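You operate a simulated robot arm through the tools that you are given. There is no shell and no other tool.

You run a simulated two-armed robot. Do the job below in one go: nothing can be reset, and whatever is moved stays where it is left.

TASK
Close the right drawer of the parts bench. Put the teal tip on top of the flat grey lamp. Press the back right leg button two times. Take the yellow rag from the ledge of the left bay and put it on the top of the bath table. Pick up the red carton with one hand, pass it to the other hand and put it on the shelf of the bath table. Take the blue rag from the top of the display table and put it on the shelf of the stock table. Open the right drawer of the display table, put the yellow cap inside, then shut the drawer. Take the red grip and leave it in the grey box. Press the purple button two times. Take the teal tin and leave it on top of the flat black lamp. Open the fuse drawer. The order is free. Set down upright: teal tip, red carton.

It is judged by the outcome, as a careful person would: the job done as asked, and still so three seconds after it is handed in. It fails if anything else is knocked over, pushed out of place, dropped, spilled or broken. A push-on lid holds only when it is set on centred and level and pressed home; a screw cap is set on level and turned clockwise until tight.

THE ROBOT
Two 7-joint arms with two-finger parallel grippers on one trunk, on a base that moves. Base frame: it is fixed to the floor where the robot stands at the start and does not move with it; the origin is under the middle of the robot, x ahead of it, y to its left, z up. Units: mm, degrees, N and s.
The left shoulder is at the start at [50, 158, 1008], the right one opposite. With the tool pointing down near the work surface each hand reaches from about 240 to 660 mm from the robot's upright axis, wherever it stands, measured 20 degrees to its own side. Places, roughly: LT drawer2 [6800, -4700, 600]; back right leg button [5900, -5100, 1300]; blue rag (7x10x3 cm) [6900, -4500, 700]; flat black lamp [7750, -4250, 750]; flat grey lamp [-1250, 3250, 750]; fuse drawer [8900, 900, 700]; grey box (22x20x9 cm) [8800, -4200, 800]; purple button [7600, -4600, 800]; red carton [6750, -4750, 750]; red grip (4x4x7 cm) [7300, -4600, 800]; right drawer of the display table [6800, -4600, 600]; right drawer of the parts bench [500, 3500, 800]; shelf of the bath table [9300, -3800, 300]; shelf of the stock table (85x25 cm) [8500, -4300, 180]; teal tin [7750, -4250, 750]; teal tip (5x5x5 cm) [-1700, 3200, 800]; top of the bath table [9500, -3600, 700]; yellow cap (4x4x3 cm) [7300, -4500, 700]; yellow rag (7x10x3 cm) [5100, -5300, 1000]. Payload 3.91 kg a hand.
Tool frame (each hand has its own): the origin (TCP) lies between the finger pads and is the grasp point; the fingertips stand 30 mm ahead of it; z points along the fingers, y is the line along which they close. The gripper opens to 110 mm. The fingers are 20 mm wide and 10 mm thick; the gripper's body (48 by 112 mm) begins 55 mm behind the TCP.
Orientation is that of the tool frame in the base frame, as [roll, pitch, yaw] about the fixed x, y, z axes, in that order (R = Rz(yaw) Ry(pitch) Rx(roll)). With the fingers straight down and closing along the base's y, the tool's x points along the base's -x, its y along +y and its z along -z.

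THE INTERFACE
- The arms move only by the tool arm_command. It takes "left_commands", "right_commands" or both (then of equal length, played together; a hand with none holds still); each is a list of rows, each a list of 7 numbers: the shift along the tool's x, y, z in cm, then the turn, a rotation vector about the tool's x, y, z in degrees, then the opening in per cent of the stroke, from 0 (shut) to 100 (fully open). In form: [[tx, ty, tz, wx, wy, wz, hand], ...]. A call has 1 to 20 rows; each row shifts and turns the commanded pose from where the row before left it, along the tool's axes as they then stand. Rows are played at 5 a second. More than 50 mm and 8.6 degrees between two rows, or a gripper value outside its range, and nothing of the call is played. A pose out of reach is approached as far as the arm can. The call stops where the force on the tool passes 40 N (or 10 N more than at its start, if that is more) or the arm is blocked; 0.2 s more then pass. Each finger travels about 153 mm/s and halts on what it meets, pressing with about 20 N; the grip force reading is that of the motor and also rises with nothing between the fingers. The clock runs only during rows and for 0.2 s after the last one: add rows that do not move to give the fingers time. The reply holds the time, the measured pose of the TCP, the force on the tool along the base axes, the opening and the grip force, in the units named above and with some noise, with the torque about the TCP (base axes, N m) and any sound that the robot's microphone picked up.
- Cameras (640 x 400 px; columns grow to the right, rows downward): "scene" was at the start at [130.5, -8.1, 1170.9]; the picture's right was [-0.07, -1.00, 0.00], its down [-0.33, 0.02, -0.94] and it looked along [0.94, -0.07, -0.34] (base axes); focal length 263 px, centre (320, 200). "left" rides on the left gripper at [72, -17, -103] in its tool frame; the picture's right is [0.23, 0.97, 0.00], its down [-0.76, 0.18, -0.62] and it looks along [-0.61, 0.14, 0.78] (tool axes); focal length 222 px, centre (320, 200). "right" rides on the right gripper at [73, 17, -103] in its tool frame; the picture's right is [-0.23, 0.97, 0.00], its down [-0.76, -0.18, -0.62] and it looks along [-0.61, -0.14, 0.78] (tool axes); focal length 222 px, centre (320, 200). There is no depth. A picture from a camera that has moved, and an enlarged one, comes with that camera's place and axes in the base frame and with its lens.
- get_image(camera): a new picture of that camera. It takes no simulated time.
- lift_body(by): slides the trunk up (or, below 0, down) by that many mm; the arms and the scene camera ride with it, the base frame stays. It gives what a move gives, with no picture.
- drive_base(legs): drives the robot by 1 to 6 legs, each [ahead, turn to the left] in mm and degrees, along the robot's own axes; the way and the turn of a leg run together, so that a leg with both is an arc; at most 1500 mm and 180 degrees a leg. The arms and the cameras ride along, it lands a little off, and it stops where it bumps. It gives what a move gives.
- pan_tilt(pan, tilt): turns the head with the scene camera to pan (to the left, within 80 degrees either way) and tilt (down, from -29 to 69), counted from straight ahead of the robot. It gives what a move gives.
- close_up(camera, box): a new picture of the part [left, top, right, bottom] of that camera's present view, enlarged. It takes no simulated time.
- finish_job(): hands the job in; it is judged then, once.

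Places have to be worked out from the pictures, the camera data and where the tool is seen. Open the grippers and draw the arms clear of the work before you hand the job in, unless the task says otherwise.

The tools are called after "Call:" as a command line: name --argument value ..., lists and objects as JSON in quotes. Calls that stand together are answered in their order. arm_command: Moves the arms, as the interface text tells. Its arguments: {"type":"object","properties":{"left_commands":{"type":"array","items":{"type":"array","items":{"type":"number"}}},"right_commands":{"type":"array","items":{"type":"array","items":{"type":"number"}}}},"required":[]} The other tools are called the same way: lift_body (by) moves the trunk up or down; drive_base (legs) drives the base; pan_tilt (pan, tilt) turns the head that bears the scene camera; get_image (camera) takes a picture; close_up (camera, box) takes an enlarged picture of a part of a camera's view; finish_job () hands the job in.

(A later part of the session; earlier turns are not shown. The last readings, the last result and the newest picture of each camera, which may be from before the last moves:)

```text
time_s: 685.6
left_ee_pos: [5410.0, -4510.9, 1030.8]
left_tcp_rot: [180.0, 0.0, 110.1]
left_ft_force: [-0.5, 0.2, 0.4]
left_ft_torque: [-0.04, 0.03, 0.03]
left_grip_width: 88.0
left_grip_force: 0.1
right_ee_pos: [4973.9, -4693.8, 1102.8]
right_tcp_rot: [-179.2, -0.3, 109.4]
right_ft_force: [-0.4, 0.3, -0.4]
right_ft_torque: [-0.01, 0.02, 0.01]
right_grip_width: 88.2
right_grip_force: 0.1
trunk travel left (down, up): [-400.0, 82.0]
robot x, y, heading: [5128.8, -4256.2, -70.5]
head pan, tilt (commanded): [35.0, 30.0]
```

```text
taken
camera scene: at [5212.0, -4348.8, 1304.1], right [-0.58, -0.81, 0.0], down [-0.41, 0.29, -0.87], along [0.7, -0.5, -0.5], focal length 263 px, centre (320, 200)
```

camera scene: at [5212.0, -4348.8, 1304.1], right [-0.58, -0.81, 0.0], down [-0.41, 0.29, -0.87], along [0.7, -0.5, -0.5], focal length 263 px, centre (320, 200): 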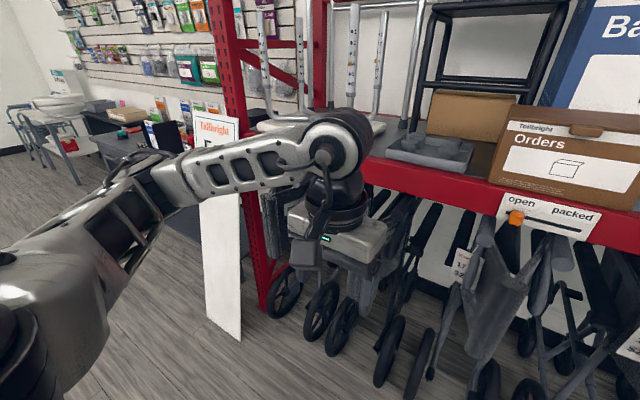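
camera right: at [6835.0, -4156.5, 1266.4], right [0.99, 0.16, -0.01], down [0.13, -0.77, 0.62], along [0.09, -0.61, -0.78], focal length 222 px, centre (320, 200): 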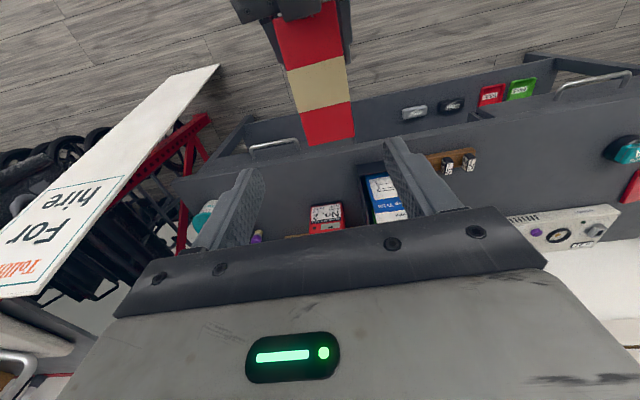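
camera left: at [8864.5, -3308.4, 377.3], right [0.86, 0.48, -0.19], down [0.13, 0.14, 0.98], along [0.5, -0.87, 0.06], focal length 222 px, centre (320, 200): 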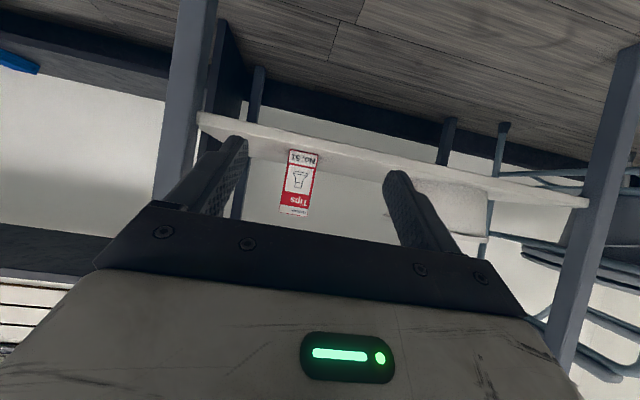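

Rollator wheels stand out to u≈−6567, so the base must stay behind that. I'll press the back-right button with the right hand held horizontally, from a heading turned ~38° left of the rack normal so the hand passes the front leg. First raising the trunk fully and tucking the right hand.

Call:
lift_body --by 82

Call:
arm_command --right_commands '[[2.5, 3, 0, 0, 0, 0, 0], [2.5, 3, 0, 0, 0, 0, 0], [2.5, 2, 0, 0, 0, 0, 0]]'

Call:
drive_base --legs '[[0, 12.5], [324, 0], [0, 26.9]]'

Call:
pan_tilt --pan 0 --tilt 15

Call:
get_image --camera "scene"

```text
time_s: 686.8
left_ee_pos: [5411.7, -4509.2, 1111.4]
left_tcp_rot: [179.9, -0.1, 110.1]
left_ft_force: [-0.1, -0.5, 0.0]
left_ft_torque: [0.01, 0.0, 0.0]
left_grip_width: 88.0
left_grip_force: 0.0
right_ee_pos: [4973.3, -4694.0, 1185.1]
right_tcp_rot: [-179.1, -0.4, 109.5]
right_ft_force: [0.0, -0.7, -0.4]
right_ft_torque: [-0.04, 0.01, -0.01]
right_grip_width: 88.2
right_grip_force: 0.0
trunk travel left (down, up): [-482.0, 0.0]
robot x, y, heading: [5124.6, -4256.4, -70.3]
head pan, tilt (commanded): [35.0, 30.0]
```

```text
time_s: 687.6
left_ee_pos: [5410.5, -4509.6, 1111.3]
left_tcp_rot: [-179.9, 0.1, 110.1]
left_ft_force: [-0.9, -0.3, -0.8]
left_ft_torque: [0.01, -0.01, -0.02]
left_grip_width: 88.1
left_grip_force: 0.1
right_ee_pos: [5022.5, -4597.7, 1187.0]
right_tcp_rot: [-179.1, -0.4, 109.4]
right_ft_force: [0.2, 0.1, -0.1]
right_ft_torque: [0.0, -0.02, 0.0]
right_grip_width: 0.0
right_grip_force: 20.2
trunk travel left (down, up): [-482.0, 0.0]
robot x, y, heading: [5129.0, -4258.7, -70.6]
head pan, tilt (commanded): [35.0, 30.0]
```

```text
time_s: 691.8
left_ee_pos: [5676.2, -4552.6, 1112.4]
left_tcp_rot: [-180.0, 0.0, 148.8]
left_ft_force: [-0.4, -0.1, 0.3]
left_ft_torque: [-0.03, -0.01, 0.0]
left_grip_width: 88.2
left_grip_force: 0.0
right_ee_pos: [5427.4, -4863.8, 1187.8]
right_tcp_rot: [-179.2, -0.3, 148.1]
right_ft_force: [0.5, -0.6, 0.4]
right_ft_torque: [-0.03, 0.02, 0.03]
right_grip_width: 0.0
right_grip_force: 19.9
trunk travel left (down, up): [-482.0, 0.0]
robot x, y, heading: [5296.4, -4532.0, -32.0]
head pan, tilt (commanded): [35.0, 30.0]
```

```text
time_s: 692.9
left_ee_pos: [5676.1, -4555.1, 1113.8]
left_tcp_rot: [180.0, 0.0, 148.6]
left_ft_force: [-0.4, 0.7, -0.1]
left_ft_torque: [-0.01, -0.01, 0.02]
left_grip_width: 88.1
left_grip_force: 0.1
right_ee_pos: [5428.3, -4864.3, 1186.6]
right_tcp_rot: [-179.2, -0.4, 148.1]
right_ft_force: [0.3, 0.2, -0.4]
right_ft_torque: [0.0, 0.01, 0.01]
right_grip_width: 0.0
right_grip_force: 20.2
trunk travel left (down, up): [-482.0, 0.0]
robot x, y, heading: [5295.0, -4529.4, -32.0]
head pan, tilt (commanded): [0.0, 15.0]
```

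```text
taken
camera scene: at [5407.5, -4604.6, 1410.3], right [-0.53, -0.85, 0.0], down [-0.22, 0.14, -0.97], along [0.82, -0.51, -0.26], focal length 263 px, centre (320, 200)
```

scene: 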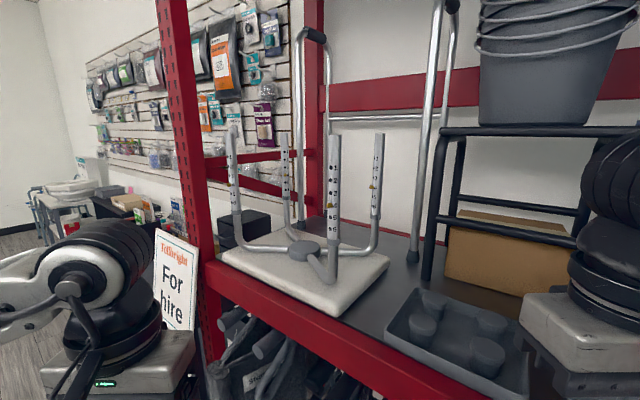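

Great view of the stool. Zooming in on the legs to locate the back-right button.

Call:
close_up --camera "scene" --box '[300, 120, 400, 220]'

Call:
close_up --camera "scene" --box '[210, 110, 450, 320]'

```text
4.00 times, centred on (350, 170) of scene
camera zoom: at [5407.5, -4604.6, 1410.3], right [-0.53, -0.85, 0.0], down [-0.22, 0.14, -0.97], along [0.82, -0.51, -0.26], focal length 1054 px, centre (200, 320)
```

zoom: 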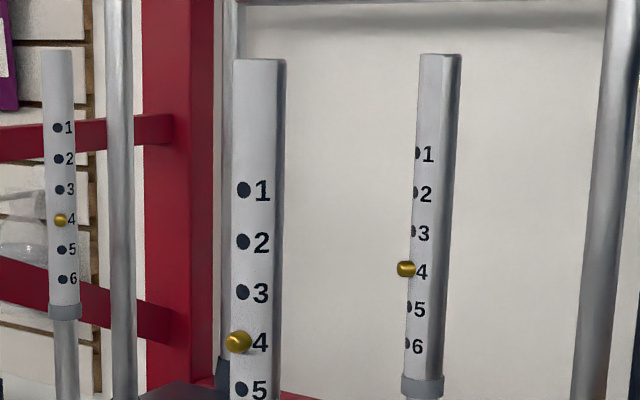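

```text
1.90 times, centred on (330, 215) of scene
camera zoom: at [5407.5, -4604.6, 1410.3], right [-0.53, -0.85, 0.0], down [-0.22, 0.14, -0.97], along [0.82, -0.51, -0.26], focal length 502 px, centre (301, 171)
```

zoom: 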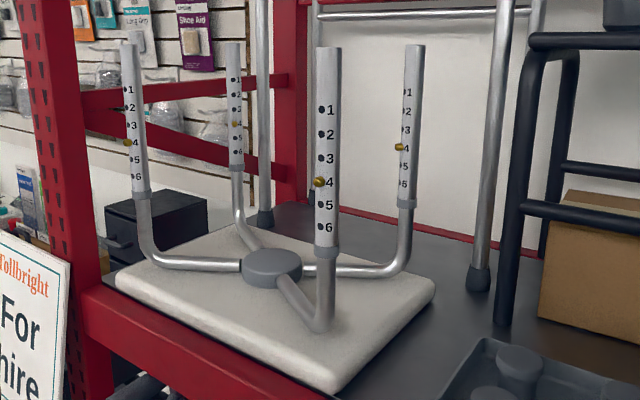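

Zooming further on the back-right button to see which way it points.

Call:
close_up --camera "scene" --box '[360, 170, 400, 200]'

Call:
close_up --camera "scene" --box '[320, 185, 360, 215]'

Call:
close_up --camera "scene" --box '[270, 160, 310, 190]'

Call:
close_up --camera "scene" --box '[220, 165, 260, 195]'

```text
13.33 times, centred on (380, 185) of scene
camera zoom: at [5407.5, -4604.6, 1410.3], right [-0.53, -0.85, 0.0], down [-0.22, 0.14, -0.97], along [0.82, -0.51, -0.26], focal length 3512 px, centre (-480, 400)
```

zoom: 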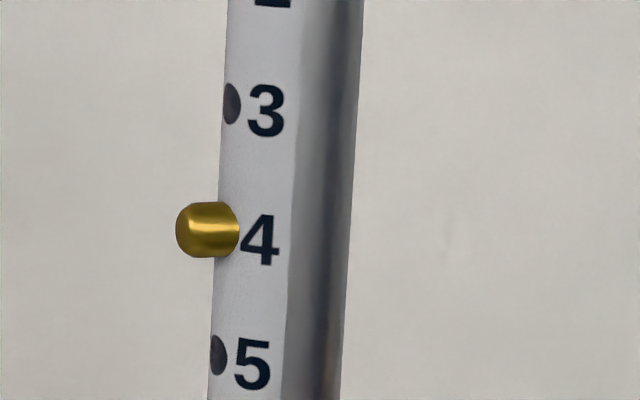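

```text
13.33 times, centred on (340, 200) of scene
camera zoom: at [5407.5, -4604.6, 1410.3], right [-0.53, -0.85, 0.0], down [-0.22, 0.14, -0.97], along [0.82, -0.51, -0.26], focal length 3512 px, centre (53, 200)
```

zoom: 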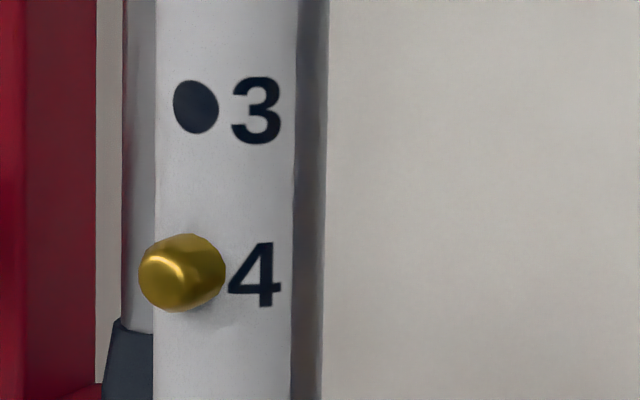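

```text
13.33 times, centred on (290, 175) of scene
camera zoom: at [5407.5, -4604.6, 1410.3], right [-0.53, -0.85, 0.0], down [-0.22, 0.14, -0.97], along [0.82, -0.51, -0.26], focal length 3512 px, centre (720, 533)
```

zoom: 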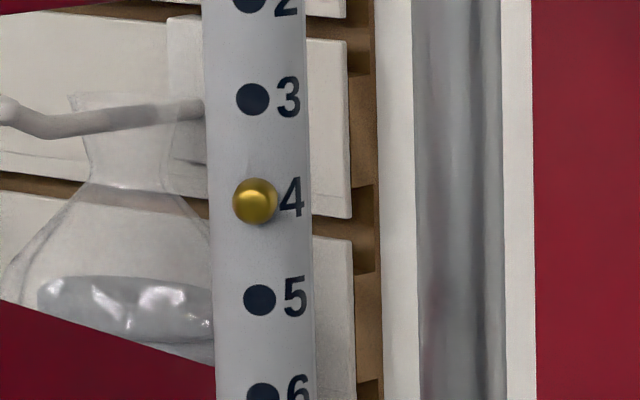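

```text
13.33 times, centred on (240, 180) of scene
camera zoom: at [5407.5, -4604.6, 1410.3], right [-0.53, -0.85, 0.0], down [-0.22, 0.14, -0.97], along [0.82, -0.51, -0.26], focal length 3512 px, centre (1387, 467)
```

zoom: 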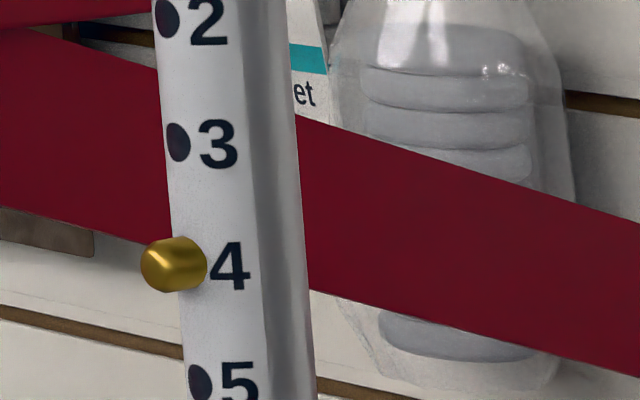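

The back-right leg's button points to the front-left (inward), so I'll come from the right with a horizontal finger passing across its front and press sideways. Swinging the right hand up to horizontal and forward to a stand-off point.

Call:
arm_command --right_commands '[[-3.07, 0.78, -0.72, 0, -7.5, 0, 0], [-3.14, 0.78, -0.32, 0, -7.5, 0, 0], [-3.16, 0.78, 0.1, 0, -7.5, 0, 0], [-3.12, 0.78, 0.51, 0, -7.5, 0, 0], [-3.03, 0.78, 0.91, 0, -7.5, 0, 0], [-2.88, 0.78, 1.3, 0, -7.5, 0, 0], [-2.69, 0.78, 1.66, 0, -7.5, 0, 0], [-2.45, 0.78, 2.0, 0, -7.5, 0, 0], [-2.17, 0.78, 2.3, 0, -7.5, 0, 0], [-1.85, 0.78, 2.56, 0, -7.5, 0, 0], [-1.5, 0.78, 2.78, 0, -7.5, 0, 0], [-1.12, 0.78, 2.95, 0, -7.5, 0, 0], [0, 0, 0, 0, 0, 0, 0]]'

Call:
get_image --camera "scene"

Call:
get_image --camera "right"

```text
time_s: 695.5
left_ee_pos: [5674.9, -4555.7, 1113.6]
left_tcp_rot: [180.0, 0.0, 148.6]
left_ft_force: [0.5, 0.0, -0.1]
left_ft_torque: [-0.03, 0.01, 0.0]
left_grip_width: 87.9
left_grip_force: 0.1
right_ee_pos: [5802.9, -4909.7, 1312.8]
right_tcp_rot: [87.4, 78.4, 61.9]
right_ft_force: [-11.5, -4.5, 2.4]
right_ft_torque: [-0.03, -0.03, -0.11]
right_grip_width: 0.0
right_grip_force: 20.1
trunk travel left (down, up): [-482.0, 0.0]
robot x, y, heading: [5296.8, -4532.9, -32.1]
head pan, tilt (commanded): [0.0, 15.0]
stopped in row 13 (right hand): the force on the tool passed its limit at 101 N (the readings are from after the stop); the commanded pose is now the measured one
```

```text
taken
camera scene: at [5404.9, -4605.5, 1410.6], right [-0.53, -0.85, 0.0], down [-0.22, 0.14, -0.97], along [0.82, -0.51, -0.26], focal length 263 px, centre (320, 200)
```

scene: 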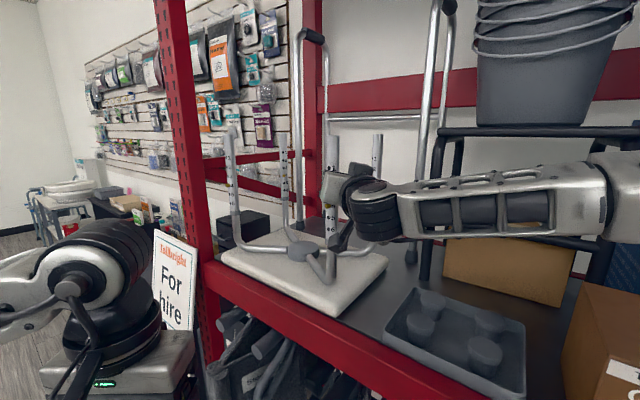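

```text
taken
camera right: at [5724.7, -4838.4, 1244.0], right [0.39, 0.82, 0.42], down [-0.71, -0.02, 0.7], along [0.59, -0.57, 0.57], focal length 222 px, centre (320, 200)
```

right: 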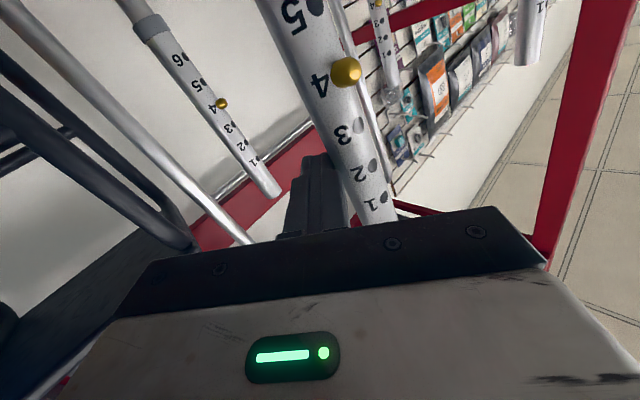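

The finger ended up ~66 mm too far left and touched the front-right leg; the stool itself hasn't moved. I'll shift the hand right and away from that leg in small steps.

Call:
arm_command --right_commands '[[0, -1, 0, 0, 0, 0, 0], [0, -1.5, 0, 0, 0, 0, 0], [0.5, -2, 0, 0, 0, 0, 0], [0.5, -2, 0, 0, 0, 0, 0], [0, 0, 0, 0, 0, 0, 0]]'

Call:
get_image --camera "right"

Call:
get_image --camera "scene"

```text
time_s: 696.7
left_ee_pos: [5675.3, -4553.5, 1112.0]
left_tcp_rot: [-179.9, 0.0, 148.7]
left_ft_force: [-0.2, 1.0, -0.4]
left_ft_torque: [-0.01, 0.01, 0.02]
left_grip_width: 87.9
left_grip_force: 0.0
right_ee_pos: [5789.2, -4943.1, 1297.1]
right_tcp_rot: [90.0, 78.6, 64.8]
right_ft_force: [-0.3, 0.5, 0.1]
right_ft_torque: [-0.02, 0.03, -0.06]
right_grip_width: 0.0
right_grip_force: 20.0
right hand out of reach, approached as far as the arm can: row 4
trunk travel left (down, up): [-482.0, 0.0]
robot x, y, heading: [5297.2, -4533.9, -32.1]
head pan, tilt (commanded): [0.0, 15.0]
```

```text
taken
camera right: at [5709.6, -4871.4, 1229.3], right [0.39, 0.82, 0.42], down [-0.7, -0.03, 0.71], along [0.6, -0.57, 0.57], focal length 222 px, centre (320, 200)
```

right: 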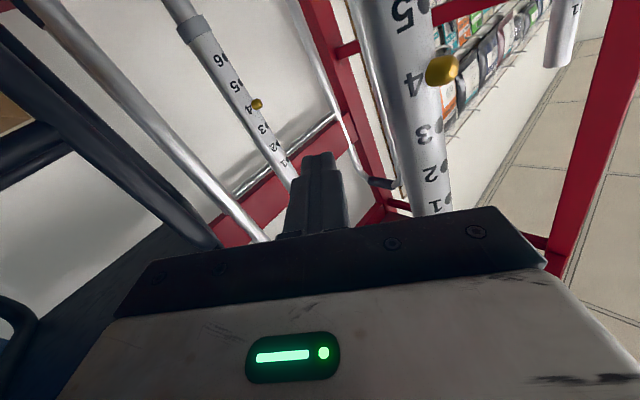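

```text
taken
camera scene: at [5407.3, -4604.3, 1410.4], right [-0.53, -0.85, 0.0], down [-0.22, 0.14, -0.97], along [0.82, -0.51, -0.26], focal length 263 px, centre (320, 200)
```

scene: 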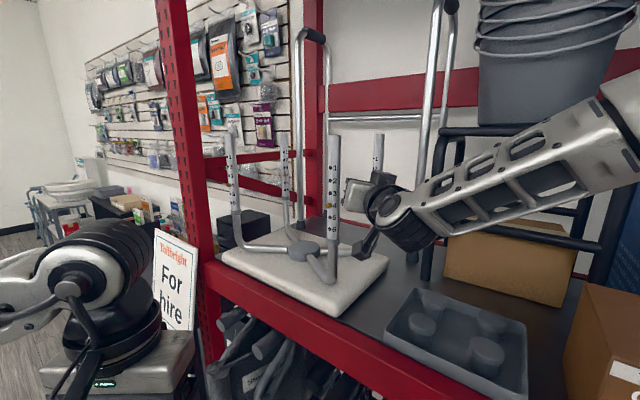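

From both cameras the button is at about (5904, −5068, 1265). The finger must pass ~25 mm in front of it: first shifting 4 cm right and a bit down, then advancing halfway.

Call:
arm_command --right_commands '[[1.2, -2.2, 0.5, 0, 0, 0, 0], [1.2, -2.2, 0.5, 0, 0, 0, 0], [0, 0, 2, 0, 0, 0, 0], [0, 0, 2, 0, 0, 0, 0], [0, 0, 2, 0, 0, 0, 0], [0, 0, 0, 0, 0, 0, 0]]'

Call:
get_image --camera "right"

Call:
get_image --camera "scene"

```text
time_s: 698.1
left_ee_pos: [5673.4, -4554.6, 1113.1]
left_tcp_rot: [-180.0, 0.0, 148.6]
left_ft_force: [0.6, -0.3, 0.4]
left_ft_torque: [0.01, -0.02, -0.01]
left_grip_width: 88.2
left_grip_force: 0.0
right_ee_pos: [5841.6, -4968.4, 1299.2]
right_tcp_rot: [89.1, 78.7, 63.7]
right_ft_force: [-15.7, 5.4, -0.4]
right_ft_torque: [-0.02, 0.09, 1.1]
right_grip_width: 0.1
right_grip_force: 20.2
right hand out of reach, approached as far as the arm can: row 1, 2
trunk travel left (down, up): [-482.0, 0.0]
robot x, y, heading: [5297.8, -4532.8, -32.2]
head pan, tilt (commanded): [0.0, 15.0]
```

```text
taken
camera right: at [5760.5, -4897.1, 1230.7], right [0.39, 0.82, 0.42], down [-0.7, -0.03, 0.71], along [0.6, -0.57, 0.57], focal length 222 px, centre (320, 200)
```

right: 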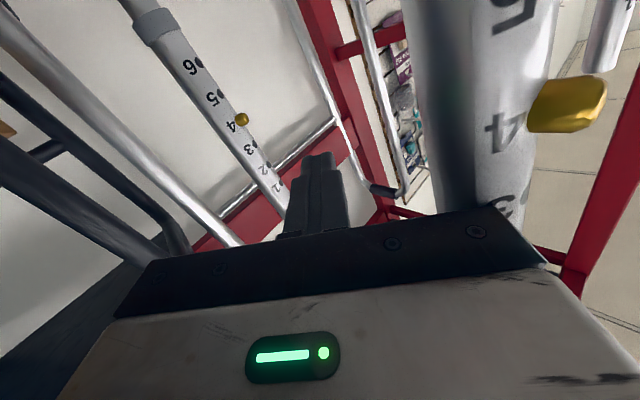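

```text
taken
camera scene: at [5404.2, -4604.1, 1410.7], right [-0.53, -0.85, 0.0], down [-0.22, 0.14, -0.97], along [0.82, -0.51, -0.26], focal length 263 px, centre (320, 200)
```

scene: 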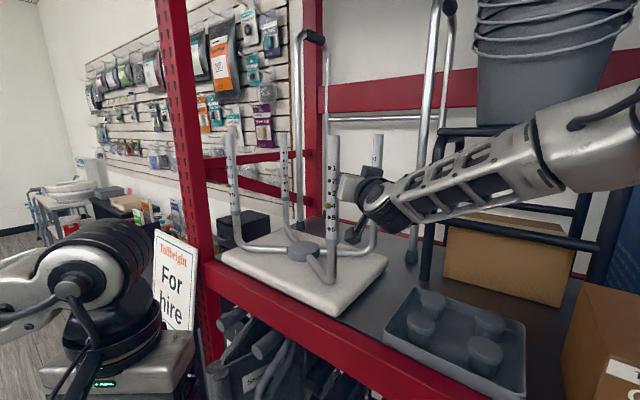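

The hand body now brushes the front leg because the sideways shift was out of reach. Backing straight out.

Call:
arm_command --right_commands '[[0, 0, -2, 0, 0, 0, 0], [0, 0, -2, 0, 0, 0, 0], [0, 0, -2, 0, 0, 0, 0], [0, 0, -2, 0, 0, 0, 0], [0, 0, -2, 0, 0, 0, 0], [0, 0, -2, 0, 0, 0, 0], [0, 0, 0, 0, 0, 0, 0]]'

Call:
get_image --camera "scene"

Call:
close_up --camera "scene" --box '[210, 110, 450, 320]'

```text
time_s: 699.7
left_ee_pos: [5675.1, -4553.8, 1112.4]
left_tcp_rot: [-180.0, 0.0, 148.8]
left_ft_force: [0.1, 0.0, 0.6]
left_ft_torque: [0.0, 0.01, -0.02]
left_grip_width: 88.2
left_grip_force: 0.1
right_ee_pos: [5732.8, -4921.8, 1298.2]
right_tcp_rot: [88.9, 78.6, 63.4]
right_ft_force: [0.5, -0.6, 0.3]
right_ft_torque: [0.02, 0.0, -0.01]
right_grip_width: 0.0
right_grip_force: 20.0
trunk travel left (down, up): [-482.0, 0.0]
robot x, y, heading: [5294.3, -4532.9, -31.9]
head pan, tilt (commanded): [0.0, 15.0]
```

```text
taken
camera scene: at [5407.4, -4605.0, 1410.3], right [-0.53, -0.85, 0.0], down [-0.22, 0.14, -0.97], along [0.82, -0.51, -0.26], focal length 263 px, centre (320, 200)
```

scene: 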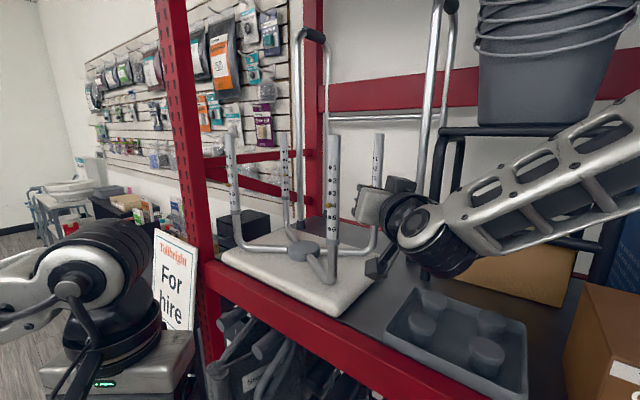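

```text
1.90 times, centred on (330, 215) of scene
camera zoom: at [5407.4, -4605.0, 1410.3], right [-0.53, -0.85, 0.0], down [-0.22, 0.14, -0.97], along [0.82, -0.51, -0.26], focal length 502 px, centre (301, 171)
```

zoom: 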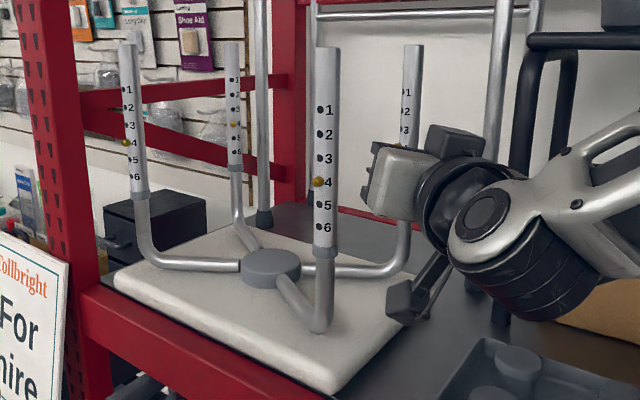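

The stool hasn't shifted. The exactly horizontal pose is at the wrist's limit, so I'll drop the hand to ~65° (pointing 25° below horizontal) to regain freedom, and re-check.

Call:
arm_command --right_commands '[[0, 0, -1, 0, 6.25, 0, 0], [0, 0, -1, 0, 6.25, 0, 0], [0, 0, 0, 0, 6.25, 0, 0], [0, 0, 0, 0, 6.25, 0, 0], [0, 0, 0, 0, 0, 0, 0]]'

Call:
get_image --camera "right"

```text
time_s: 700.9
left_ee_pos: [5676.8, -4553.9, 1112.3]
left_tcp_rot: [-179.9, 0.0, 148.6]
left_ft_force: [-0.3, 0.4, -0.4]
left_ft_torque: [0.0, -0.03, -0.01]
left_grip_width: 88.0
left_grip_force: 0.1
right_ee_pos: [5717.9, -4911.8, 1297.7]
right_tcp_rot: [154.1, 62.8, 131.6]
right_ft_force: [0.2, -0.2, 0.0]
right_ft_torque: [0.0, 0.0, 0.01]
right_grip_width: 0.0
right_grip_force: 19.4
trunk travel left (down, up): [-482.0, 0.0]
robot x, y, heading: [5297.9, -4531.5, -31.9]
head pan, tilt (commanded): [0.0, 15.0]
```

```text
taken
camera right: at [5613.1, -4840.9, 1278.0], right [0.47, 0.79, 0.4], down [-0.38, -0.22, 0.9], along [0.8, -0.57, 0.19], focal length 222 px, centre (320, 200)
```

right: 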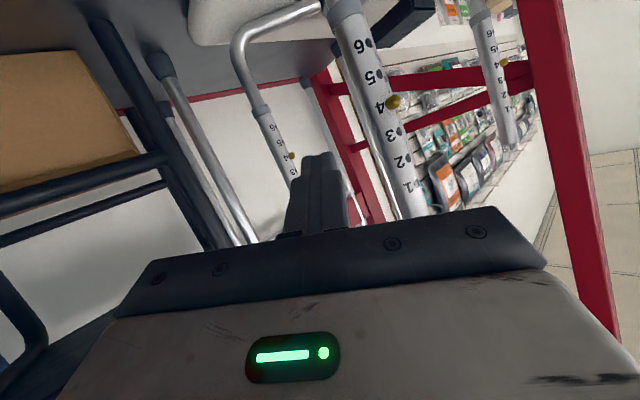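

The hand carries a ~12° roll error from the earlier contact. Levelling it.

Call:
arm_command --right_commands '[[0, 0, 0, 0, 0, -6.3, 0], [0, 0, 0, 0, 0, -6.4, 0], [0, 0, 0, 0, 0, 0, 0]]'

Call:
get_image --camera "right"

Call:
get_image --camera "scene"

```text
time_s: 701.7
left_ee_pos: [5676.1, -4553.9, 1112.0]
left_tcp_rot: [180.0, -0.1, 148.6]
left_ft_force: [0.6, -0.5, -0.5]
left_ft_torque: [0.02, 0.0, 0.0]
left_grip_width: 87.8
left_grip_force: 0.0
right_ee_pos: [5716.3, -4911.8, 1297.1]
right_tcp_rot: [-179.6, 65.8, 160.7]
right_ft_force: [0.3, -0.6, 1.3]
right_ft_torque: [0.0, 0.0, 0.02]
right_grip_width: 0.3
right_grip_force: 20.3
trunk travel left (down, up): [-482.0, 0.0]
robot x, y, heading: [5297.7, -4532.6, -31.8]
head pan, tilt (commanded): [0.0, 15.0]
```

```text
taken
camera right: at [5605.6, -4854.3, 1272.5], right [0.42, 0.89, 0.2], down [-0.3, -0.08, 0.95], along [0.86, -0.46, 0.23], focal length 222 px, centre (320, 200)
```

right: 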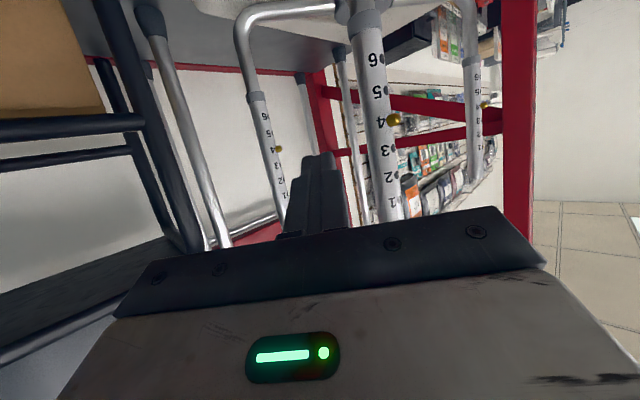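

```text
taken
camera scene: at [5407.3, -4604.9, 1410.4], right [-0.53, -0.85, 0.0], down [-0.22, 0.14, -0.97], along [0.82, -0.51, -0.26], focal length 263 px, centre (320, 200)
```

scene: 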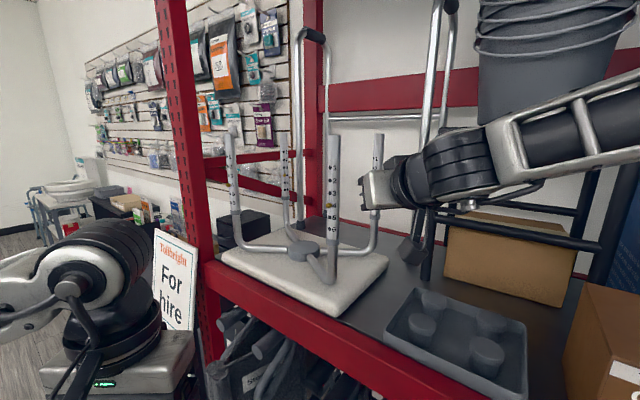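

Levelled: the hand now points along heading −19°, almost exactly tangential to the button's face. Button refined to (5895, −5061, 1265). Shifting 56 mm right first.

Call:
arm_command --right_commands '[[0, -1.9, 0, 0, 0, 0, 0], [0, -1.9, 0, 0, 0, 0, 0], [0, -1.8, 0, 0, 0, 0, 0], [0, 0, 0, 0, 0, 0, 0]]'

Call:
get_image --camera "right"

```text
time_s: 702.7
left_ee_pos: [5675.1, -4552.9, 1112.0]
left_tcp_rot: [-179.9, 0.0, 148.6]
left_ft_force: [0.3, -0.2, -0.3]
left_ft_torque: [-0.01, 0.01, 0.01]
left_grip_width: 88.1
left_grip_force: 0.1
right_ee_pos: [5696.3, -4966.2, 1297.7]
right_tcp_rot: [-179.8, 65.7, 160.5]
right_ft_force: [-0.5, -0.9, -0.2]
right_ft_torque: [-0.01, 0.0, 0.02]
right_grip_width: 0.1
right_grip_force: 20.3
trunk travel left (down, up): [-482.0, 0.0]
robot x, y, heading: [5295.2, -4530.2, -32.1]
head pan, tilt (commanded): [0.0, 15.0]
```

```text
taken
camera right: at [5586.3, -4909.2, 1273.0], right [0.42, 0.89, 0.21], down [-0.3, -0.08, 0.95], along [0.86, -0.46, 0.23], focal length 222 px, centre (320, 200)
```

right: 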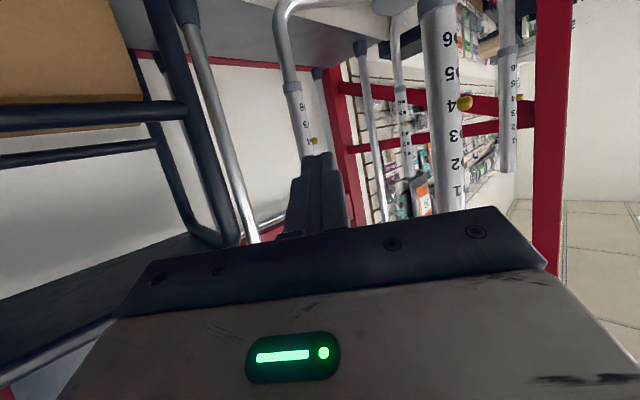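

Aligned: the button lies ~23 mm to the right of the finger's line, the front leg ~108 mm to the left. Advancing 115 mm.

Call:
arm_command --right_commands '[[-0.86, 0.08, 2.83, 0, 0, 0, 0], [-0.86, 0.08, 2.83, 0, 0, 0, 0], [-0.86, 0.08, 2.83, 0, 0, 0, 0], [-0.86, 0.08, 2.83, 0, 0, 0, 0], [0, 0, 0, 0, 0, 0, 0]]'

Call:
get_image --camera "right"

Call:
get_image --camera "scene"

```text
time_s: 703.9
left_ee_pos: [5675.4, -4554.1, 1112.1]
left_tcp_rot: [-180.0, -0.1, 148.6]
left_ft_force: [-0.5, -0.4, -0.6]
left_ft_torque: [0.0, -0.05, 0.01]
left_grip_width: 88.1
left_grip_force: 0.0
right_ee_pos: [5808.6, -5001.8, 1283.2]
right_tcp_rot: [-179.8, 65.8, 160.5]
right_ft_force: [0.0, 0.5, -0.6]
right_ft_torque: [0.04, 0.0, 0.0]
right_grip_width: 0.0
right_grip_force: 19.7
trunk travel left (down, up): [-482.0, 0.0]
robot x, y, heading: [5295.3, -4531.2, -32.0]
head pan, tilt (commanded): [0.0, 15.0]
```

```text
taken
camera right: at [5698.0, -4943.5, 1258.5], right [0.42, 0.88, 0.21], down [-0.3, -0.08, 0.95], along [0.86, -0.46, 0.23], focal length 222 px, centre (320, 200)
```

right: 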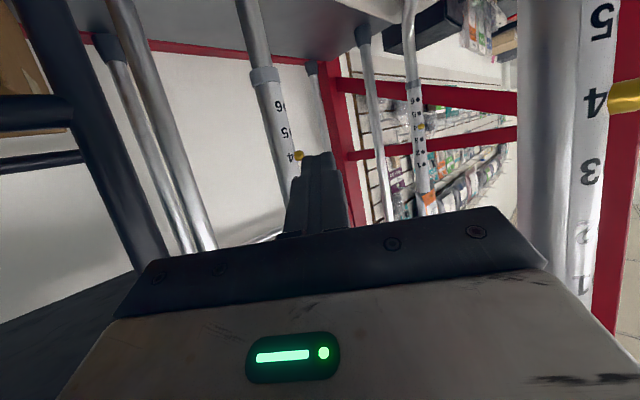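

```text
taken
camera scene: at [5406.9, -4604.9, 1410.4], right [-0.53, -0.85, 0.0], down [-0.22, 0.14, -0.97], along [0.82, -0.51, -0.26], focal length 263 px, centre (320, 200)
```

scene: 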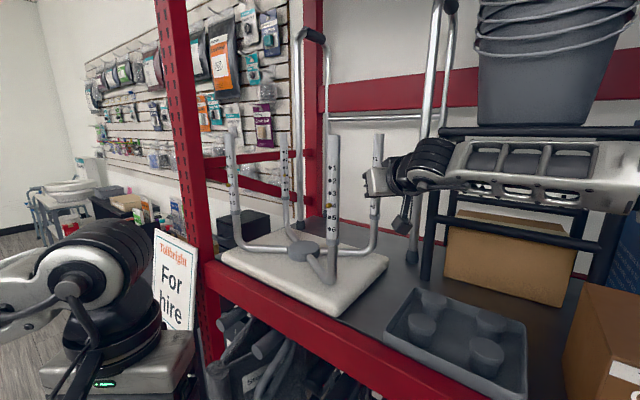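

On track: the button is 27 mm right of the finger's axis and 101 mm ahead. Advancing the last 87 mm.

Call:
arm_command --right_commands '[[-0.62, 0, 2.1, 0, 0, 0, 0], [-0.62, 0, 2.1, 0, 0, 0, 0], [-0.62, 0, 2.1, 0, 0, 0, 0], [-0.62, 0, 2.1, 0, 0, 0, 0], [0, 0, 0, 0, 0, 0, 0]]'

Call:
get_image --camera "right"

Call:
close_up --camera "scene" --box '[320, 120, 440, 240]'

```text
time_s: 705.1
left_ee_pos: [5675.5, -4554.2, 1111.9]
left_tcp_rot: [180.0, -0.1, 148.6]
left_ft_force: [-0.3, -0.4, 0.2]
left_ft_torque: [-0.02, -0.02, 0.0]
left_grip_width: 87.9
left_grip_force: 0.0
right_ee_pos: [5890.1, -5030.6, 1270.4]
right_tcp_rot: [-179.9, 65.8, 160.4]
right_ft_force: [0.0, 0.0, -0.2]
right_ft_torque: [0.03, 0.02, 0.0]
right_grip_width: 0.0
right_grip_force: 19.9
trunk travel left (down, up): [-482.0, 0.0]
robot x, y, heading: [5296.4, -4530.0, -32.3]
head pan, tilt (commanded): [0.0, 15.0]
```

```text
taken
camera right: at [5779.4, -4973.4, 1246.6], right [0.42, 0.89, 0.21], down [-0.3, -0.08, 0.95], along [0.86, -0.46, 0.23], focal length 222 px, centre (320, 200)
```

right: 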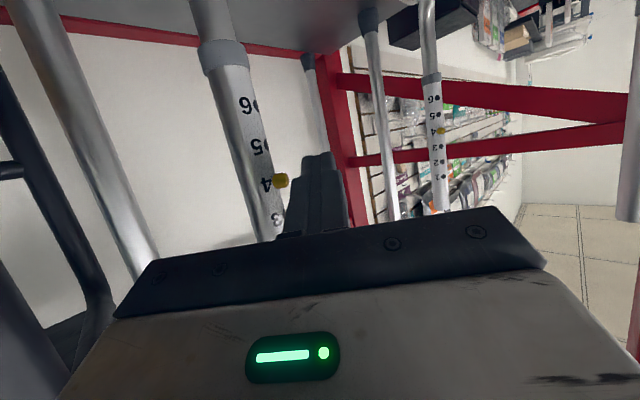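

```text
3.33 times, centred on (380, 180) of scene
camera zoom: at [5406.9, -4605.1, 1410.4], right [-0.53, -0.85, 0.0], down [-0.22, 0.14, -0.97], along [0.82, -0.51, -0.26], focal length 878 px, centre (120, 267)
```

zoom: 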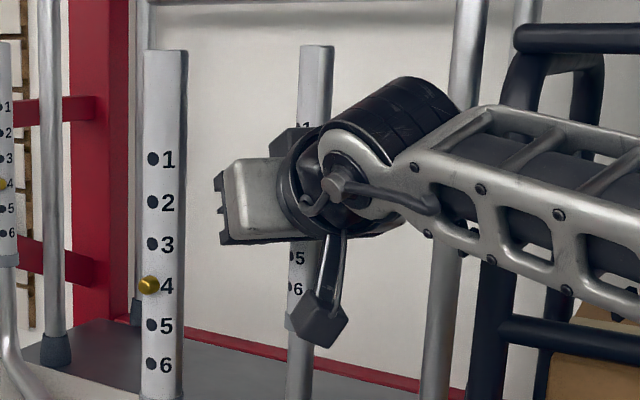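

The finger lies right beside the button. Pressing sideways (to the right) in small steps, listening for the click.

Call:
arm_command --right_commands '[[0, -0.4, 0, 0, 0, 0, 0], [0, -0.4, 0, 0, 0, 0, 0], [0, -0.3, 0, 0, 0, 0, 0], [0, 0, 0, 0, 0, 0, 0]]'

Call:
get_image --camera "right"

```text
time_s: 706.1
left_ee_pos: [5676.1, -4553.8, 1112.7]
left_tcp_rot: [180.0, 0.1, 148.6]
left_ft_force: [-0.3, 0.3, -0.4]
left_ft_torque: [0.0, 0.0, 0.01]
left_grip_width: 87.8
left_grip_force: 0.2
right_ee_pos: [5888.0, -5042.3, 1269.8]
right_tcp_rot: [-179.8, 65.8, 160.3]
right_ft_force: [0.5, 0.7, -0.9]
right_ft_torque: [-0.01, 0.03, 0.05]
right_grip_width: 0.0
right_grip_force: 20.2
trunk travel left (down, up): [-482.0, 0.0]
robot x, y, heading: [5295.0, -4531.6, -32.3]
head pan, tilt (commanded): [0.0, 15.0]
```

```text
taken
camera right: at [5776.1, -4984.3, 1245.8], right [0.42, 0.88, 0.21], down [-0.3, -0.08, 0.95], along [0.86, -0.46, 0.23], focal length 222 px, centre (320, 200)
```

right: 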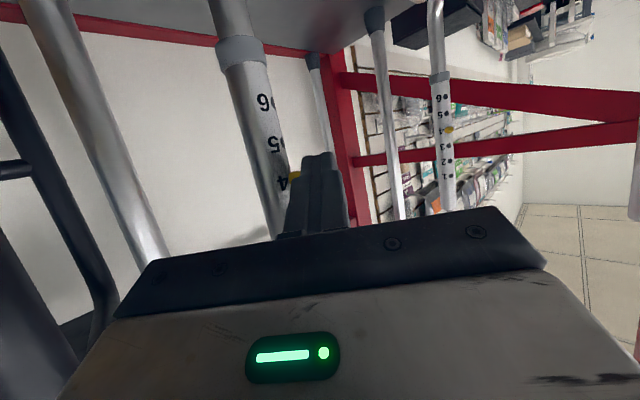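

Almost touching. Continuing in 2 mm steps.

Call:
arm_command --right_commands '[[0, -0.25, 0, 0, 0, 0, 0], [0, -0.2, 0, 0, 0, 0, 0], [0, 0, 0, 0, 0, 0, 0]]'

Call:
arm_command --right_commands '[[0, -0.2, 0, 0, 0, 0, 0], [0, -0.2, 0, 0, 0, 0, 0], [0, 0, 0, 0, 0, 0, 0]]'

Call:
get_image --camera "right"

```text
time_s: 706.9
left_ee_pos: [5676.1, -4554.1, 1111.8]
left_tcp_rot: [-179.8, -0.1, 148.7]
left_ft_force: [0.2, -0.5, -0.2]
left_ft_torque: [-0.01, 0.0, -0.01]
left_grip_width: 87.9
left_grip_force: 0.1
right_ee_pos: [5885.1, -5044.6, 1270.4]
right_tcp_rot: [-179.7, 65.8, 160.4]
right_ft_force: [0.1, 1.1, 0.3]
right_ft_torque: [-0.02, -0.02, 0.06]
right_grip_width: 0.0
right_grip_force: 20.3
trunk travel left (down, up): [-482.0, 0.0]
robot x, y, heading: [5299.5, -4535.1, -31.9]
head pan, tilt (commanded): [0.0, 15.0]
```

```text
time_s: 707.7
left_ee_pos: [5676.1, -4553.1, 1110.8]
left_tcp_rot: [-179.9, 0.0, 148.7]
left_ft_force: [-0.2, -0.2, 0.1]
left_ft_torque: [0.03, -0.03, -0.03]
left_grip_width: 88.1
left_grip_force: 0.1
right_ee_pos: [5884.0, -5047.7, 1271.7]
right_tcp_rot: [-179.6, 65.8, 160.5]
right_ft_force: [-0.5, 4.6, -2.9]
right_ft_torque: [0.11, 0.06, 0.1]
right_grip_width: 0.2
right_grip_force: 19.7
trunk travel left (down, up): [-482.0, 0.0]
robot x, y, heading: [5295.5, -4533.9, -31.7]
head pan, tilt (commanded): [0.0, 15.0]
```

```text
taken
camera right: at [5774.1, -4990.0, 1246.3], right [0.42, 0.89, 0.2], down [-0.3, -0.08, 0.95], along [0.86, -0.46, 0.23], focal length 222 px, centre (320, 200)
```

right: 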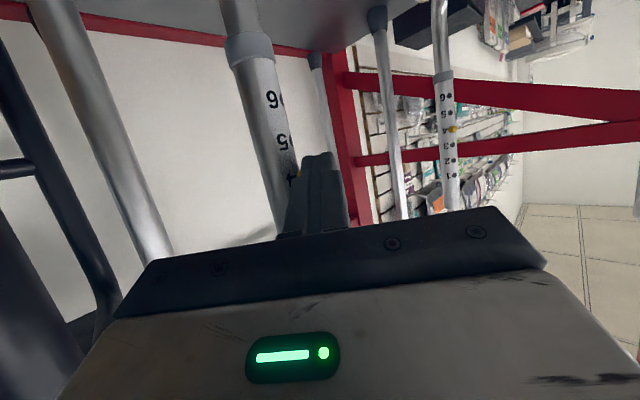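

Contact force is building (about 5 N). A little further.

Call:
arm_command --right_commands '[[0, -0.2, 0, 0, 0, 0, 0], [0, 0, 0, 0, 0, 0, 0]]'

Call:
arm_command --right_commands '[[0, -0.2, 0, 0, 0, 0, 0], [0, 0, 0, 0, 0, 0, 0]]'

Call:
get_image --camera "right"

```text
time_s: 708.3
left_ee_pos: [5676.2, -4553.9, 1112.4]
left_tcp_rot: [-179.8, 0.0, 148.7]
left_ft_force: [0.6, 0.5, -0.2]
left_ft_torque: [-0.02, -0.02, -0.01]
left_grip_width: 88.4
left_grip_force: 0.0
right_ee_pos: [5884.1, -5049.4, 1270.8]
right_tcp_rot: [-179.6, 65.9, 160.6]
right_ft_force: [-0.3, 8.1, -3.9]
right_ft_torque: [0.09, 0.07, 0.15]
right_grip_width: 0.0
right_grip_force: 19.8
trunk travel left (down, up): [-482.0, 0.0]
robot x, y, heading: [5299.5, -4531.8, -31.8]
head pan, tilt (commanded): [0.0, 15.0]
heard: click
```

```text
time_s: 708.9
left_ee_pos: [5677.0, -4553.8, 1111.9]
left_tcp_rot: [-179.9, 0.0, 148.7]
left_ft_force: [-0.5, 0.8, -0.8]
left_ft_torque: [0.04, -0.01, 0.01]
left_grip_width: 88.0
left_grip_force: 0.0
right_ee_pos: [5884.1, -5051.4, 1270.5]
right_tcp_rot: [-179.7, 65.9, 160.7]
right_ft_force: [2.1, 10.4, -2.4]
right_ft_torque: [0.11, 0.05, 0.23]
right_grip_width: 0.2
right_grip_force: 19.8
trunk travel left (down, up): [-482.0, 0.0]
robot x, y, heading: [5297.1, -4530.7, -31.9]
head pan, tilt (commanded): [0.0, 15.0]
```

```text
taken
camera right: at [5773.5, -4993.4, 1246.6], right [0.42, 0.89, 0.2], down [-0.3, -0.08, 0.95], along [0.86, -0.46, 0.23], focal length 222 px, centre (320, 200)
```

right: 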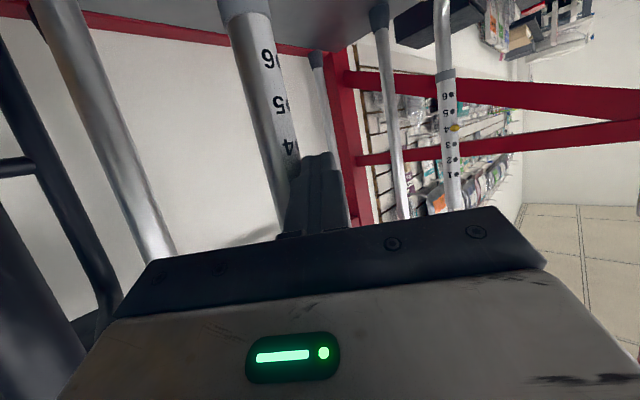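

First click heard. Releasing by moving 15 mm left, then pressing again.

Call:
arm_command --right_commands '[[0, 0.5, 0, 0, 0, 0, 0], [0, 0.5, 0, 0, 0, 0, 0], [0, 0.5, 0, 0, 0, 0, 0], [0, 0, 0, 0, 0, 0, 0], [0, 0, 0, 0, 0, 0, 0]]'

Call:
get_image --camera "right"

Call:
arm_command --right_commands '[[0, -0.5, 0, 0, 0, 0, 0], [0, -0.4, 0, 0, 0, 0, 0], [0, -0.2, 0, 0, 0, 0, 0], [0, -0.2, 0, 0, 0, 0, 0], [0, 0, 0, 0, 0, 0, 0]]'

```text
time_s: 710.1
left_ee_pos: [5676.3, -4553.5, 1112.6]
left_tcp_rot: [-179.9, 0.0, 148.6]
left_ft_force: [0.5, 0.5, 0.2]
left_ft_torque: [0.01, 0.0, 0.03]
left_grip_width: 87.9
left_grip_force: 0.0
right_ee_pos: [5887.4, -5039.3, 1270.5]
right_tcp_rot: [-179.7, 65.8, 160.4]
right_ft_force: [-0.2, -1.3, -0.4]
right_ft_torque: [-0.01, 0.02, -0.02]
right_grip_width: 0.2
right_grip_force: 20.4
trunk travel left (down, up): [-482.0, 0.0]
robot x, y, heading: [5294.9, -4533.6, -32.3]
head pan, tilt (commanded): [0.0, 15.0]
```

```text
taken
camera right: at [5777.3, -4980.7, 1245.7], right [0.42, 0.88, 0.2], down [-0.3, -0.08, 0.95], along [0.86, -0.46, 0.23], focal length 222 px, centre (320, 200)
```

right: 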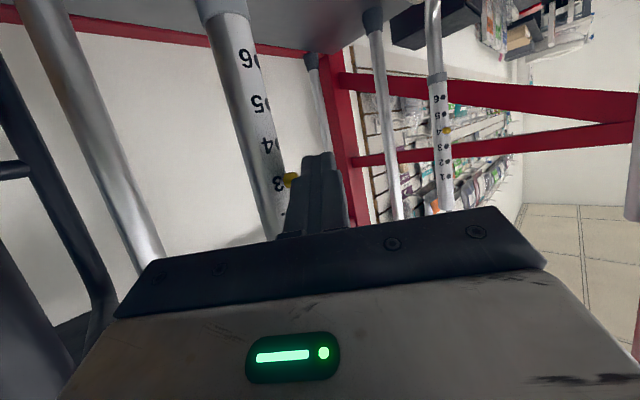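

```text
time_s: 711.3
left_ee_pos: [5676.3, -4552.6, 1112.1]
left_tcp_rot: [-179.9, -0.1, 148.6]
left_ft_force: [-0.9, -0.3, -0.5]
left_ft_torque: [0.05, 0.02, -0.04]
left_grip_width: 88.3
left_grip_force: 0.0
right_ee_pos: [5885.8, -5048.3, 1270.6]
right_tcp_rot: [-179.8, 65.8, 160.6]
right_ft_force: [1.3, 6.9, -1.0]
right_ft_torque: [0.07, 0.04, 0.14]
right_grip_width: 0.0
right_grip_force: 19.7
trunk travel left (down, up): [-482.0, 0.0]
robot x, y, heading: [5297.5, -4533.4, -32.0]
head pan, tilt (commanded): [0.0, 15.0]
```

Interesting: after the first press the leg slid one notch (button now at “3”). Second press is at 7 N; continuing in 2 mm steps until it clicks.

Call:
arm_command --right_commands '[[0, -0.2, 0, 0, 0, 0, 0], [0, 0, 0, 0, 0, 0, 0]]'

```text
time_s: 711.9
left_ee_pos: [5676.1, -4553.7, 1112.2]
left_tcp_rot: [-179.9, 0.0, 148.8]
left_ft_force: [0.1, 0.6, 0.2]
left_ft_torque: [0.01, 0.03, 0.03]
left_grip_width: 88.2
left_grip_force: 0.0
right_ee_pos: [5884.2, -5051.2, 1271.1]
right_tcp_rot: [-179.7, 65.8, 160.6]
right_ft_force: [2.2, 8.3, -4.2]
right_ft_torque: [0.12, 0.06, 0.21]
right_grip_width: 0.1
right_grip_force: 20.2
trunk travel left (down, up): [-482.0, 0.0]
robot x, y, heading: [5298.4, -4534.2, -31.9]
head pan, tilt (commanded): [0.0, 15.0]
heard: click
```

Second click. Releasing and withdrawing along the same line.

Call:
arm_command --right_commands '[[0, 0.5, 0, 0, 0, 0, 0], [0, 0.5, 0, 0, 0, 0, 0], [0, 0.5, 0, 0, 0, 0, 0], [0, 0, 0, 0, 0, 0, 0], [0.62, 0, -2.1, 0, 0, 0, 0], [0.62, 0, -2.1, 0, 0, 0, 0], [0.62, 0, -2.1, 0, 0, 0, 0], [0.62, 0, -2.1, 0, 0, 0, 0], [0.86, 0, -2.83, 0, 0, 0, 0], [0.86, 0, -2.83, 0, 0, 0, 0], [0.86, 0, -2.83, 0, 0, 0, 0], [0.86, 0, -2.83, 0, 0, 0, 0], [0.86, 0, -2.83, 0, 0, 0, 0], [0.86, 0, -2.83, 0, 0, 0, 0], [0, 0, 0, 0, 0, 0, 0]]'

Call:
get_image --camera "scene"

Call:
close_up --camera "scene" --box '[210, 110, 450, 320]'

```text
time_s: 715.1
left_ee_pos: [5678.0, -4553.8, 1112.2]
left_tcp_rot: [179.8, 0.0, 148.8]
left_ft_force: [-0.7, -0.7, 0.3]
left_ft_torque: [0.01, -0.04, 0.02]
left_grip_width: 87.9
left_grip_force: 0.3
right_ee_pos: [5645.8, -4947.4, 1306.3]
right_tcp_rot: [-179.7, 65.8, 160.4]
right_ft_force: [0.2, 0.1, 0.3]
right_ft_torque: [0.0, -0.02, -0.02]
right_grip_width: 0.0
right_grip_force: 19.7
trunk travel left (down, up): [-482.0, 0.0]
robot x, y, heading: [5297.1, -4533.8, -32.1]
head pan, tilt (commanded): [0.0, 15.0]
```

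```text
taken
camera scene: at [5407.6, -4605.0, 1410.3], right [-0.53, -0.85, 0.0], down [-0.22, 0.14, -0.97], along [0.82, -0.51, -0.26], focal length 263 px, centre (320, 200)
```

scene: 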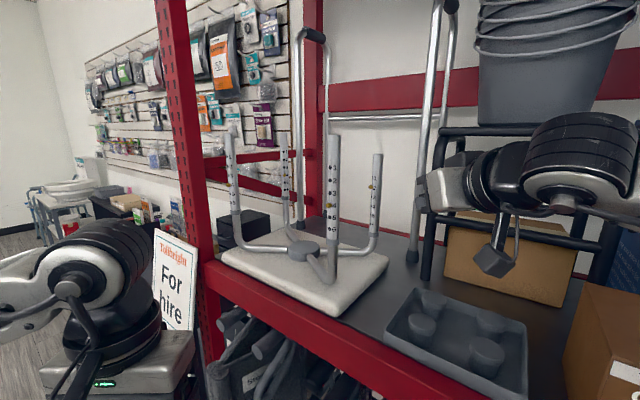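

```text
1.90 times, centred on (330, 215) of scene
camera zoom: at [5407.6, -4605.0, 1410.3], right [-0.53, -0.85, 0.0], down [-0.22, 0.14, -0.97], along [0.82, -0.51, -0.26], focal length 502 px, centre (301, 171)
```

zoom: 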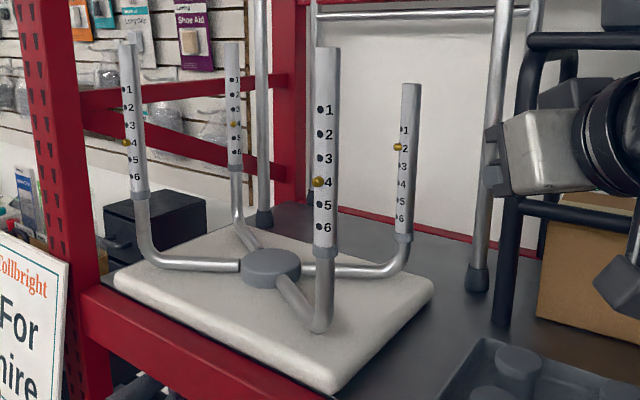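

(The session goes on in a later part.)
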